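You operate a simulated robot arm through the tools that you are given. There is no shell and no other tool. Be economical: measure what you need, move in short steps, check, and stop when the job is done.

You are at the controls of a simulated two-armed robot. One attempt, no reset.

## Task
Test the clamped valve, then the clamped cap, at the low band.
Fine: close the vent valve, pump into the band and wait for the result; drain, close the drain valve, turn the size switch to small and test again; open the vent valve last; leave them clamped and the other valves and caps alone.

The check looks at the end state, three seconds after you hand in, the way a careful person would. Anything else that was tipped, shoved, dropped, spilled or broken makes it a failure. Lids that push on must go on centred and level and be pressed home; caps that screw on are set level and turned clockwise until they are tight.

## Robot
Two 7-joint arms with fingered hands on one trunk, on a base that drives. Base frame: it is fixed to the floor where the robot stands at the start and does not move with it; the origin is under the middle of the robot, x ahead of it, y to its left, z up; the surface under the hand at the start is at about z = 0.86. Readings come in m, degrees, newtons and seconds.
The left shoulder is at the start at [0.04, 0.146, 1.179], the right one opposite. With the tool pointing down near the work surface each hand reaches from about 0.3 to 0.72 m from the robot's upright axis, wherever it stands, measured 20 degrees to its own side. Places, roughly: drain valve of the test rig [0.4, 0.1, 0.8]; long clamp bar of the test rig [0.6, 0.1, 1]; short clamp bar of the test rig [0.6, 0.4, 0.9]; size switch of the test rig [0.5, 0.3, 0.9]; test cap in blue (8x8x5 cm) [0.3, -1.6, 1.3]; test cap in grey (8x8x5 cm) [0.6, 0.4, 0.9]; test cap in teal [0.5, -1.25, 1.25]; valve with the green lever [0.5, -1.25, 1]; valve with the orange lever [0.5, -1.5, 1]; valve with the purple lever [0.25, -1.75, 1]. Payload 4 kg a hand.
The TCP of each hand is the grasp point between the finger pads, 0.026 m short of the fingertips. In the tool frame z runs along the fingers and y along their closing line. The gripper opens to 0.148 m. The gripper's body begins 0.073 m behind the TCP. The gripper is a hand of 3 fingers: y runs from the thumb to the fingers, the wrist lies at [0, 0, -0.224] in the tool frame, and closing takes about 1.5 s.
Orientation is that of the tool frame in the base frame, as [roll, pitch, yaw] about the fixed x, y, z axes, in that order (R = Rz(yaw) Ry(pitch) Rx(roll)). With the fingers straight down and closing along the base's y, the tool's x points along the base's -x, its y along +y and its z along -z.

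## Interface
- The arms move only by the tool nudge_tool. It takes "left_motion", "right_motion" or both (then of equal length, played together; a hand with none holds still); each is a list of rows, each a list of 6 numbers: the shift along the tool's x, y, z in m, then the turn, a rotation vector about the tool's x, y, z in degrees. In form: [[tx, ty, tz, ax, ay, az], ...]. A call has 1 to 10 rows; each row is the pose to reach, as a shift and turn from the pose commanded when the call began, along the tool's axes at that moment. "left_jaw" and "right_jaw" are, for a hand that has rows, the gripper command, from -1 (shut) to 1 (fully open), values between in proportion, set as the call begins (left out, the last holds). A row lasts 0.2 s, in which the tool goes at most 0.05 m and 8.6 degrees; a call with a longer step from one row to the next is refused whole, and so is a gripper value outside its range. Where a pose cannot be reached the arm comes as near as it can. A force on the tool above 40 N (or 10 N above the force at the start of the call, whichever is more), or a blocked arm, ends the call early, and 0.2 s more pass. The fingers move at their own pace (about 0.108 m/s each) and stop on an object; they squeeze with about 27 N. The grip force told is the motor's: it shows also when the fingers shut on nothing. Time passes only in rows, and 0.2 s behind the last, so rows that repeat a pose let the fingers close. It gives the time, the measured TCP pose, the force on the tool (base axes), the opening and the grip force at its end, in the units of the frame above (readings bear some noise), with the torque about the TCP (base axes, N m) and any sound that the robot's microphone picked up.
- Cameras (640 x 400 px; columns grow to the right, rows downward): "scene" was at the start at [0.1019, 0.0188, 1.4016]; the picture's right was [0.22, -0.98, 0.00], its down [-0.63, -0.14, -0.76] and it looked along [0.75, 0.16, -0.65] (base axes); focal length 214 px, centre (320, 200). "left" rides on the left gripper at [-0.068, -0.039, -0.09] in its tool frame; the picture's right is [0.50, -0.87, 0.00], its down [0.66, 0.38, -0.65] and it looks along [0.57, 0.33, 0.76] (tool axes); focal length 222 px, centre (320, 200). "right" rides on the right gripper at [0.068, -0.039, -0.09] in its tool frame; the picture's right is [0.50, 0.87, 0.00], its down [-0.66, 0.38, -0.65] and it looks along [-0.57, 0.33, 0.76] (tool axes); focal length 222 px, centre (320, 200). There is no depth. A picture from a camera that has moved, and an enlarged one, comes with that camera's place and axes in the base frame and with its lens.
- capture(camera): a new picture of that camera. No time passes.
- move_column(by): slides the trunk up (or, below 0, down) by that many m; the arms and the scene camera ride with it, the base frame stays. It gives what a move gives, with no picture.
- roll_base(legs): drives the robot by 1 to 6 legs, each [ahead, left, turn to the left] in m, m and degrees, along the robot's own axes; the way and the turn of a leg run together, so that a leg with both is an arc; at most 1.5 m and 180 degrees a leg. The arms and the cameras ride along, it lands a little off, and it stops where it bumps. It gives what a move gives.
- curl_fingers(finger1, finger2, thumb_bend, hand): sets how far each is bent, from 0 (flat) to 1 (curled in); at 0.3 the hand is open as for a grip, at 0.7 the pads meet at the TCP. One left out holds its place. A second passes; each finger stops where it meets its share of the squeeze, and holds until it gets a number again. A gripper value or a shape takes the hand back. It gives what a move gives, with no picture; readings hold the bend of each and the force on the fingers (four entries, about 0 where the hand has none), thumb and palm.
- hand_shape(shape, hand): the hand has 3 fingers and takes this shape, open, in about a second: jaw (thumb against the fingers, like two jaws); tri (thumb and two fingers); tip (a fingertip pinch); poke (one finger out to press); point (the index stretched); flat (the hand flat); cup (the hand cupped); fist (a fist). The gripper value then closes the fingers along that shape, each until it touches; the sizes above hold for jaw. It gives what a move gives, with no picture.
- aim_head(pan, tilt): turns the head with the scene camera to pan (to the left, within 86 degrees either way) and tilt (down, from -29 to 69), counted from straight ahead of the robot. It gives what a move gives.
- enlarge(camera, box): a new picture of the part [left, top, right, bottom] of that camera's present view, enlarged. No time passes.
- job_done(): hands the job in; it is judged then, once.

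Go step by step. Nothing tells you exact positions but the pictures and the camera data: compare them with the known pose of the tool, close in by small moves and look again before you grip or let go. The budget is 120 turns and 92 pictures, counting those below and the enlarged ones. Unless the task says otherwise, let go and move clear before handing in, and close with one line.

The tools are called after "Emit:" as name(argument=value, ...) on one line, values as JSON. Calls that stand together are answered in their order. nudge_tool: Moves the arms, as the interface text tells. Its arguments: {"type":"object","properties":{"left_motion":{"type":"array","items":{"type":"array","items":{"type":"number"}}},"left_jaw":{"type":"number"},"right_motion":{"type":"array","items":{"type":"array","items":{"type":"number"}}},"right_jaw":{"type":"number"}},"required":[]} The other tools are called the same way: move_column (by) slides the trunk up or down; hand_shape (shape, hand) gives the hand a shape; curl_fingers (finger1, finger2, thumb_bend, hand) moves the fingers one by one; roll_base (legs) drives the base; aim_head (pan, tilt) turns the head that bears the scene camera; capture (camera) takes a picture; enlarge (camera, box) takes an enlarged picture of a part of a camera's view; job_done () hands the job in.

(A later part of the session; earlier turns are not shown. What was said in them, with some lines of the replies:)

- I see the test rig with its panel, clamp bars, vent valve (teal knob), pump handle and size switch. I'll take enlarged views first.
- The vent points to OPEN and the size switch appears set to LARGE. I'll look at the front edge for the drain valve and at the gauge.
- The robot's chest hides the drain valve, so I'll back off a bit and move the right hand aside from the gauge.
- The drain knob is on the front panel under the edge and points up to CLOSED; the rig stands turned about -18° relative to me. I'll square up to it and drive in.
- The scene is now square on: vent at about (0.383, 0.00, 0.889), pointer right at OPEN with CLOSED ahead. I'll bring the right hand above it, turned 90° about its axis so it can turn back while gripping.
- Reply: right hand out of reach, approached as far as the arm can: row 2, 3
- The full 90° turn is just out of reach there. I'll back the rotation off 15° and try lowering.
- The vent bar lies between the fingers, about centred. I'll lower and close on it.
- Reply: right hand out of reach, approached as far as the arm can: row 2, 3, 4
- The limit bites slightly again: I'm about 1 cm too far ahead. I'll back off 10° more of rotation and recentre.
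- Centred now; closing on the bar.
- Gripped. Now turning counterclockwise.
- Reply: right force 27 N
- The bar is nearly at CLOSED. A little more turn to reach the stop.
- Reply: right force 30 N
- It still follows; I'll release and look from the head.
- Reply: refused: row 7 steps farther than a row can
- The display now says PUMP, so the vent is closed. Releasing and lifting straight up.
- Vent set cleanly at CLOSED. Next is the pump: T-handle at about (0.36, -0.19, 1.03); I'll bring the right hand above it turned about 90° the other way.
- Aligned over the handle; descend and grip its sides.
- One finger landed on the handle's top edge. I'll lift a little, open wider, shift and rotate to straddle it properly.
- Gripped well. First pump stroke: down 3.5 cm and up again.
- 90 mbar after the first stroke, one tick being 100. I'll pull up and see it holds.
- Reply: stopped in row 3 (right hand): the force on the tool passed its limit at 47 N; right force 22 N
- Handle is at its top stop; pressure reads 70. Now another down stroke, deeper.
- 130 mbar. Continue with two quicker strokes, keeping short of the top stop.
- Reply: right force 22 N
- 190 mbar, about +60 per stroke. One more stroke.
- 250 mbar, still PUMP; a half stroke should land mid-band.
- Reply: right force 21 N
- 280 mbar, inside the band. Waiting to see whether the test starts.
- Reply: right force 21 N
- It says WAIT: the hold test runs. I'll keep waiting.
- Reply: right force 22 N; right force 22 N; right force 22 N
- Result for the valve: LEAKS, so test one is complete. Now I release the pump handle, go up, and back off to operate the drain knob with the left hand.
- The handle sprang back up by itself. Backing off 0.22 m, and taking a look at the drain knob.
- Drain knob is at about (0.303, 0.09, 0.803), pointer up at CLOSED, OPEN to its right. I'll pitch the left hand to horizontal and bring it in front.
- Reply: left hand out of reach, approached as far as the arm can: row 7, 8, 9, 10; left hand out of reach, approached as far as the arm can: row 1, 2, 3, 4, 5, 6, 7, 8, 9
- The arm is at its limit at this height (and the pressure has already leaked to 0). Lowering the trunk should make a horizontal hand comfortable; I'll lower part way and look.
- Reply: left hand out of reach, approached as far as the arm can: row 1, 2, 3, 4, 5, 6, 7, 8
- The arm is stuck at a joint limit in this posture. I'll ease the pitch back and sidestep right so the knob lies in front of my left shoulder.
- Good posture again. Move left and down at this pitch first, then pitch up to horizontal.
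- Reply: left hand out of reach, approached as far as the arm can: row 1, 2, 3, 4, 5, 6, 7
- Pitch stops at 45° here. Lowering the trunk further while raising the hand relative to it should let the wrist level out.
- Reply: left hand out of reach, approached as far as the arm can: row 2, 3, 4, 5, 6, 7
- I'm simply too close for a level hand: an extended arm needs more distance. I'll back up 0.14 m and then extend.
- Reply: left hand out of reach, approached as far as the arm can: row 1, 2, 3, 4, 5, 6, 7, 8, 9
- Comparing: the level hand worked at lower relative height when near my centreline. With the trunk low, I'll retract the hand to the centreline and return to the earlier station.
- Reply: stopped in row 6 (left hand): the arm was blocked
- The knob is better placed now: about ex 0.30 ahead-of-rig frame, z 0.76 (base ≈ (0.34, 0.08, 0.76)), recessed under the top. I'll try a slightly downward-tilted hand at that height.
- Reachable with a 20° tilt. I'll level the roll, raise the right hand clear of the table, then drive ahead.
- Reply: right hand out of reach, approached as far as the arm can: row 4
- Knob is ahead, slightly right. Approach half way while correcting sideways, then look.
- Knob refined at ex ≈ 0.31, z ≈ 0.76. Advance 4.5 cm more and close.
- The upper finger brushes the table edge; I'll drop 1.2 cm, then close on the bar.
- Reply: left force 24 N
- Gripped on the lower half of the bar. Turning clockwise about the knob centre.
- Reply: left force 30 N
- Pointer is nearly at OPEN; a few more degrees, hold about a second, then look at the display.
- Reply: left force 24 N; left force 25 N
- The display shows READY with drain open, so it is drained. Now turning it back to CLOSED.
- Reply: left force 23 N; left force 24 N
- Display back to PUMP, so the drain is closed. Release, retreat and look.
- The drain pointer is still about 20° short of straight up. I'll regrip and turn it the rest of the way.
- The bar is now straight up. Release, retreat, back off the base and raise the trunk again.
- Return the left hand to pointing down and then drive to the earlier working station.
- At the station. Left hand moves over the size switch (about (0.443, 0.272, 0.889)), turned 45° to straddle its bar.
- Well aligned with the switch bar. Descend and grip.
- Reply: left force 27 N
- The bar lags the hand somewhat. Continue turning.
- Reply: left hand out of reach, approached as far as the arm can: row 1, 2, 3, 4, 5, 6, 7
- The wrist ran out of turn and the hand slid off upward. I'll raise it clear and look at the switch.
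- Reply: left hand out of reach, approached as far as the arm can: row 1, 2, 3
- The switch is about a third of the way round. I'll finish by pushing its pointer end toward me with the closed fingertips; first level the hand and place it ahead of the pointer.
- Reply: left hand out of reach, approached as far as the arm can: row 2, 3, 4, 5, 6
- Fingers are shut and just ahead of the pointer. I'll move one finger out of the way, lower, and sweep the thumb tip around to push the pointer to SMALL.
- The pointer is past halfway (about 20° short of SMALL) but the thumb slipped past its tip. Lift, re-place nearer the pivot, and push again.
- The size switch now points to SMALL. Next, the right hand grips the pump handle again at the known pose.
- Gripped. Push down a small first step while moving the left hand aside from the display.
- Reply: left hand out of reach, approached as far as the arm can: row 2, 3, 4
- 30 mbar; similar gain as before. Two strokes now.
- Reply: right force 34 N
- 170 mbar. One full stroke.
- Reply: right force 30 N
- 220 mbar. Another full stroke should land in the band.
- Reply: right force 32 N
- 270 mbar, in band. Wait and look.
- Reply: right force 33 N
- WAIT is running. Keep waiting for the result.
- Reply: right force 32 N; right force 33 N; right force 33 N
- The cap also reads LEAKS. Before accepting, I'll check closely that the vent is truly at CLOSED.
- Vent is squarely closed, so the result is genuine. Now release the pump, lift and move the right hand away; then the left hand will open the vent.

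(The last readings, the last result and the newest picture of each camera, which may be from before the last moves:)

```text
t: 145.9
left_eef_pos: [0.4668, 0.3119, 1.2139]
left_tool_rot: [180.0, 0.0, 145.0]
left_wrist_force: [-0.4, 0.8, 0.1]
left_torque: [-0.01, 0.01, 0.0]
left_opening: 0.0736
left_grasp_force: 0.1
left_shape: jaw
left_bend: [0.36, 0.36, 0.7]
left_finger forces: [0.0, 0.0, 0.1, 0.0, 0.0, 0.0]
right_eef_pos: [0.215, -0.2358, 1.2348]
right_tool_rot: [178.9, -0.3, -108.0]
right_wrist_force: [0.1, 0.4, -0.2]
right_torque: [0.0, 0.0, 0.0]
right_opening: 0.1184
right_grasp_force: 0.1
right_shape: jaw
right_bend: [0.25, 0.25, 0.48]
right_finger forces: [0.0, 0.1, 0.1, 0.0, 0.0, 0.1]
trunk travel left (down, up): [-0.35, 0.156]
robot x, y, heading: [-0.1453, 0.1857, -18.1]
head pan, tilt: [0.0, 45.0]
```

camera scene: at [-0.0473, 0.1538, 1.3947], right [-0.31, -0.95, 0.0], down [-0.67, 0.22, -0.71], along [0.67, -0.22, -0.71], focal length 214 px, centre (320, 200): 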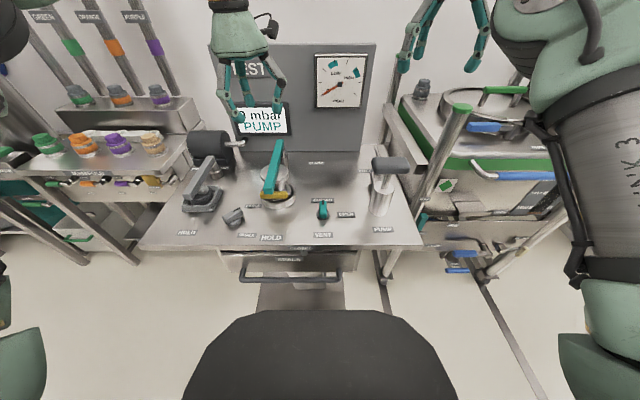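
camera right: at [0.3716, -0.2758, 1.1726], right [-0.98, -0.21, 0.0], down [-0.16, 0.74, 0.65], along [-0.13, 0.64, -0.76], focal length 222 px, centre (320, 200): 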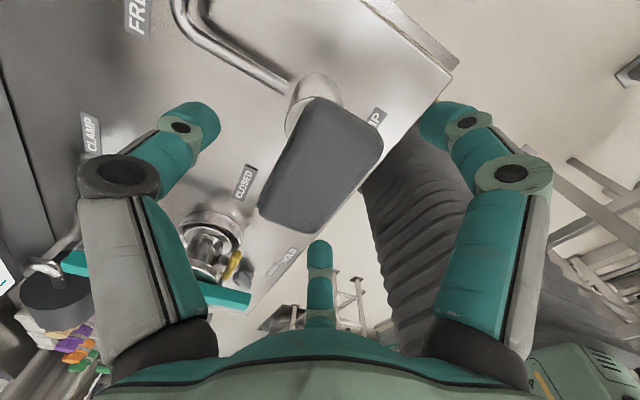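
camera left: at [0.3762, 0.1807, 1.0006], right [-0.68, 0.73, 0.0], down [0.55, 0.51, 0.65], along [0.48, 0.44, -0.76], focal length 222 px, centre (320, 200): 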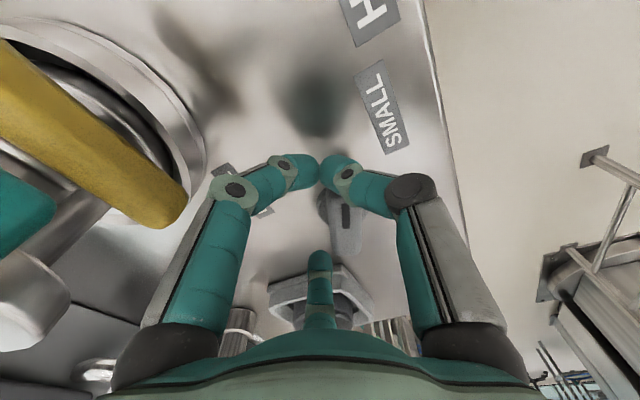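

Emit:
nudge_tool(left_motion=[[-0.0136, -0.0375, 0, 0, 0, -3], [-0.027, -0.075, 0, 0, 0, -6], [-0.041, -0.1125, 0, 0, 0, -9], [-0.0545, -0.15, 0, 0, 0, -12], [-0.068, -0.1875, 0, 0, 0, -15], [-0.082, -0.225, 0, 0, 0, -17], [-0.095, -0.2625, 0, 0, 0, -17], [-0.109, -0.3, 0.0, 0, 0, -17], [-0.109, -0.3, 0.05, 0, 0, -17], [-0.109, -0.3, 0.1, 0, 0, -17]])

Emit:
nudge_tool(left_motion=[[0, 0, 0.05, 0, 0, 0], [0, 0, 0.1, 0, 0, 0], [0, 0, 0.14, 0, 0, 0], [0, 0, 0.14, 0, 0, 0]])

Emit:
capture(camera="left")

```text
t: 148.1
left_eef_pos: [0.3831, 0.0017, 1.1131]
left_tool_rot: [-180.0, 0.0, 161.9]
left_wrist_force: [0.2, 0.6, -0.4]
left_torque: [-0.02, 0.01, 0.02]
left_opening: 0.0735
left_grasp_force: 0.1
left_shape: jaw
left_bend: [0.36, 0.36, 0.7]
left_finger forces: [0.0, 0.0, 0.0, 0.0, 0.0, 0.0]
right_eef_pos: [0.2171, -0.2369, 1.2348]
right_tool_rot: [179.1, -0.4, -108.0]
right_wrist_force: [1.0, 0.1, -0.1]
right_torque: [0.03, 0.03, -0.02]
right_opening: 0.1182
right_grasp_force: 0.0
right_shape: jaw
right_bend: [0.25, 0.25, 0.48]
right_finger forces: [0.0, 0.1, 0.0, 0.1, 0.0, 0.0]
trunk travel left (down, up): [-0.35, 0.156]
robot x, y, heading: [-0.1431, 0.1867, -18.2]
head pan, tilt: [0.0, 45.0]
```

```text
t: 149.1
left_eef_pos: [0.3832, 0.003, 0.9739]
left_tool_rot: [-180.0, -0.1, 161.8]
left_wrist_force: [0.2, 0.3, -0.2]
left_torque: [0.02, 0.03, -0.01]
left_opening: 0.0734
left_grasp_force: 0.1
left_shape: jaw
left_bend: [0.36, 0.36, 0.7]
left_finger forces: [0.0, 0.0, 0.0, 0.0, 0.1, 0.1]
right_eef_pos: [0.2149, -0.237, 1.2358]
right_tool_rot: [178.9, -0.4, -108.0]
right_wrist_force: [-0.2, 0.3, -0.2]
right_torque: [-0.01, -0.01, 0.02]
right_opening: 0.1181
right_grasp_force: 0.0
right_shape: jaw
right_bend: [0.25, 0.25, 0.48]
right_finger forces: [0.1, 0.0, 0.1, 0.1, 0.0, 0.0]
trunk travel left (down, up): [-0.35, 0.156]
robot x, y, heading: [-0.1437, 0.1853, -17.9]
head pan, tilt: [0.0, 45.0]
```

```text
5 pictures are left
camera left: at [0.4352, -0.0554, 1.0633], right [-0.75, -0.67, 0.0], down [-0.5, 0.56, 0.65], along [-0.44, 0.49, -0.76], focal length 222 px, centre (320, 200)
```

left: 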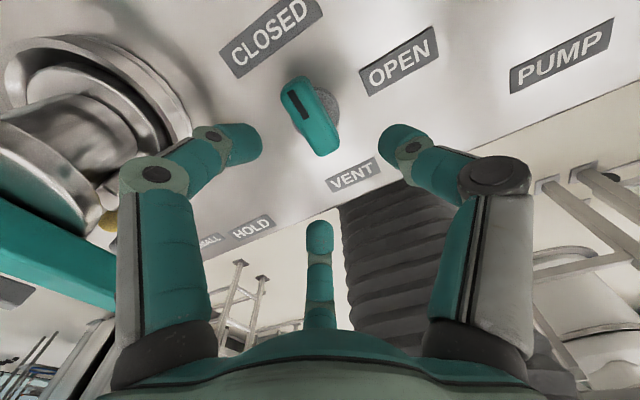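

Vent bar is between the fingers. Lower, close, and turn clockwise to OPEN.

Emit:
nudge_tool(left_motion=[[-0.003, 0, 0.025, 0, 0, 0], [-0.003, 0, 0.05, 0, 0, 0], [-0.003, 0, 0.068, 0, 0, 0], [-0.003, 0, 0.068, 0, 0, 0]])

Emit:
nudge_tool(left_motion=[[0, 0, 0, 0, 0, 0], [0, 0, 0, 0, 0, 0], [0, 0, 0, 0, 0, 0], [0, 0, 0, 0, 0, 0], [0, 0, 0, 0, 0, 0]], left_jaw=-1)

Emit:
nudge_tool(left_motion=[[0, 0, 0, 0, 0, 8], [0, 0, 0, 0, 0, 16], [0, 0, 0, 0, 0, 24], [0, 0, 0, 0, 0, 32], [0, 0, 0, 0, 0, 40], [0, 0, 0, 0, 0, 48], [0, 0, 0, 0, 0, 56], [0, 0, 0, 0, 0, 64], [0, 0, 0, 0, 0, 72], [0, 0, 0, 0, 0, 80]])

```text
t: 150.1
left_eef_pos: [0.3858, 0.0014, 0.9068]
left_tool_rot: [179.9, -0.1, 161.8]
left_wrist_force: [-0.2, 0.3, 0.5]
left_torque: [0.0, -0.01, -0.03]
left_opening: 0.0736
left_grasp_force: 0.0
left_shape: jaw
left_bend: [0.36, 0.36, 0.7]
left_finger forces: [0.1, 0.1, 0.1, 0.0, 0.1, 0.0]
right_eef_pos: [0.2146, -0.2368, 1.2357]
right_tool_rot: [179.0, -0.3, -108.0]
right_wrist_force: [-0.7, 0.7, 0.4]
right_torque: [-0.02, -0.02, 0.0]
right_opening: 0.1185
right_grasp_force: 0.1
right_shape: jaw
right_bend: [0.25, 0.25, 0.48]
right_finger forces: [0.0, 0.0, 0.0, 0.1, 0.1, 0.0]
trunk travel left (down, up): [-0.35, 0.156]
robot x, y, heading: [-0.1443, 0.1846, -18.1]
head pan, tilt: [0.0, 45.0]
```

```text
t: 151.3
left_eef_pos: [0.3842, 0.0018, 0.9077]
left_tool_rot: [180.0, -0.2, 161.8]
left_wrist_force: [-12.0, 7.2, -6.2]
left_torque: [-0.1, 0.33, 0.04]
left_opening: 0.0252
left_grasp_force: 27.1
left_shape: jaw
left_bend: [0.79, 0.76, 0.7]
left_finger forces: [16.0, 23.1, 0.0, 0.1, 28.9, 0.1]
right_eef_pos: [0.2142, -0.2356, 1.2361]
right_tool_rot: [179.1, -0.3, -108.0]
right_wrist_force: [0.0, 0.0, 0.2]
right_torque: [0.02, 0.0, 0.03]
right_opening: 0.1183
right_grasp_force: 0.1
right_shape: jaw
right_bend: [0.25, 0.25, 0.48]
right_finger forces: [0.0, 0.2, 0.1, 0.0, 0.0, 0.1]
trunk travel left (down, up): [-0.35, 0.156]
robot x, y, heading: [-0.1453, 0.1856, -18.4]
head pan, tilt: [0.0, 45.0]
```

```text
t: 153.5
left_eef_pos: [0.3885, 0.006, 0.9063]
left_tool_rot: [179.8, 0.1, 81.9]
left_wrist_force: [13.2, 22.3, -0.9]
left_torque: [0.54, -0.14, 0.09]
left_opening: 0.0245
left_grasp_force: 27.1
left_shape: jaw
left_bend: [0.79, 0.76, 0.7]
left_finger forces: [18.0, 28.2, 0.0, 0.1, 27.0, 0.0]
right_eef_pos: [0.2186, -0.2336, 1.2356]
right_tool_rot: [179.0, -0.5, -107.9]
right_wrist_force: [-0.3, 0.3, 0.4]
right_torque: [0.05, 0.01, 0.0]
right_opening: 0.118
right_grasp_force: 0.1
right_shape: jaw
right_bend: [0.25, 0.25, 0.48]
right_finger forces: [0.1, 0.1, 0.0, 0.1, 0.0, 0.0]
trunk travel left (down, up): [-0.35, 0.156]
robot x, y, heading: [-0.1433, 0.1855, -18.0]
head pan, tilt: [0.0, 45.0]
```

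Turned about 80° with the bar in the grip. A little further, then look.

Emit:
nudge_tool(left_motion=[[0, 0, 0, 0, 0, 5], [0, 0, 0, 0, 0, 10], [0, 0, 0, 0, 0, 12], [0, 0, 0, 0, 0, 12]])

Emit:
capture(camera="left")

```text
t: 154.5
left_eef_pos: [0.388, 0.0063, 0.9072]
left_tool_rot: [179.8, 0.1, 69.9]
left_wrist_force: [16.2, 17.3, 5.2]
left_torque: [0.59, -0.34, 0.17]
left_opening: 0.0243
left_grasp_force: 27.3
left_shape: jaw
left_bend: [0.79, 0.76, 0.7]
left_finger forces: [18.5, 28.9, 0.0, 0.1, 25.4, 0.0]
right_eef_pos: [0.2179, -0.2348, 1.2368]
right_tool_rot: [178.9, -0.5, -108.0]
right_wrist_force: [-0.3, 0.0, 0.2]
right_torque: [0.02, -0.03, 0.01]
right_opening: 0.1179
right_grasp_force: 0.1
right_shape: jaw
right_bend: [0.25, 0.25, 0.48]
right_finger forces: [0.1, 0.1, 0.1, 0.0, 0.0, 0.0]
trunk travel left (down, up): [-0.35, 0.156]
robot x, y, heading: [-0.143, 0.1849, -18.2]
head pan, tilt: [0.0, 45.0]
```

```text
4 pictures are left
camera left: at [0.3283, -0.0432, 0.9959], right [-0.64, 0.77, 0.0], down [0.58, 0.49, 0.65], along [0.5, 0.42, -0.76], focal length 222 px, centre (320, 200)
```

left: 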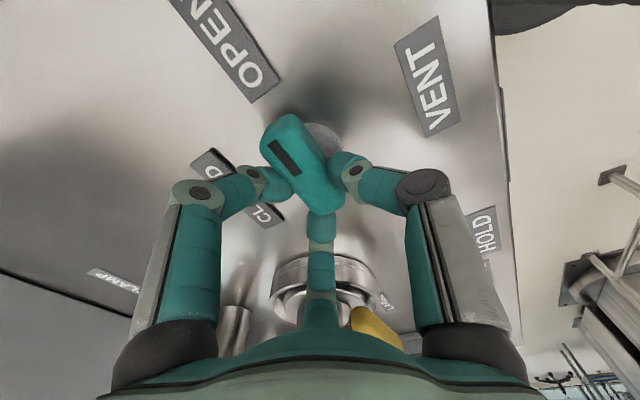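

The bar lines up with OPEN. Release, lift clear, and verify.

Emit:
nudge_tool(left_motion=[[0, 0, 0, 0, 0, 0], [0, 0, 0, 0, 0, 0], [0, 0, 0, 0, 0, 0], [0, 0, -0.04, 0, 0, 0], [0, 0, -0.08, 0, 0, -8], [0, 0, -0.12, 0, 0, -16], [0, 0, -0.16, 0, 0, -24], [0, 0, -0.2, 0, 0, -32], [0, 0, -0.24, 0, 0, -40], [0, 0, -0.28, 0, 0, -48]], left_jaw=0)

Emit:
enlarge(camera="scene", box=[170, 80, 430, 250])

```text
t: 156.7
left_eef_pos: [0.3868, 0.0012, 1.1863]
left_tool_rot: [179.8, 0.1, 118.0]
left_wrist_force: [-1.0, 0.1, 0.1]
left_torque: [0.01, -0.02, 0.01]
left_opening: 0.0738
left_grasp_force: 0.0
left_shape: jaw
left_bend: [0.36, 0.36, 0.7]
left_finger forces: [0.0, 0.1, 0.0, 0.1, 0.0, 0.0]
right_eef_pos: [0.2135, -0.2355, 1.2379]
right_tool_rot: [179.1, -0.3, -108.0]
right_wrist_force: [0.5, -0.5, 0.2]
right_torque: [-0.02, -0.04, 0.02]
right_opening: 0.1184
right_grasp_force: 0.1
right_shape: jaw
right_bend: [0.25, 0.25, 0.48]
right_finger forces: [0.0, 0.1, 0.0, 0.0, 0.0, 0.0]
trunk travel left (down, up): [-0.35, 0.156]
robot x, y, heading: [-0.1471, 0.1838, -18.3]
head pan, tilt: [0.0, 45.0]
```

```text
2.35 times, centred on (300, 165) of scene
camera zoom: at [-0.0487, 0.1535, 1.3947], right [-0.31, -0.95, 0.0], down [-0.67, 0.22, -0.71], along [0.67, -0.22, -0.71], focal length 505 px, centre (367, 282)
```

zoom: 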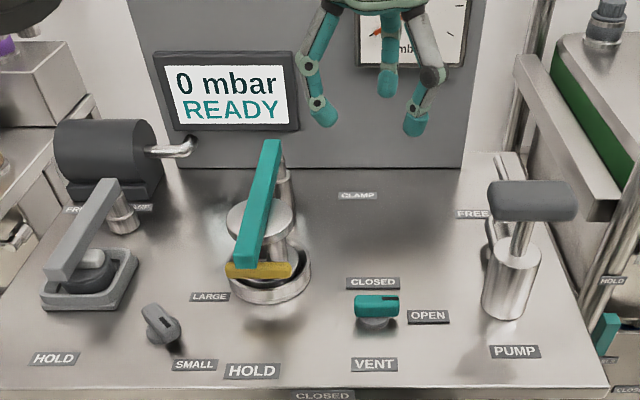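

The display shows 0 mbar READY, the vent points to OPEN, the switch is at SMALL, the drain is closed, and both parts are still clamped with both hands clear. Handing in.

Emit:
job_done()

```text
The job is handed in.
```

I tested the clamped valve and then the clamped cap at the low band, and the rig reported LEAKS for both. I drained between the two tests, with the drain valve closed again, and opened the vent valve last. Both parts are still clamped, and I left the other valves and caps alone.
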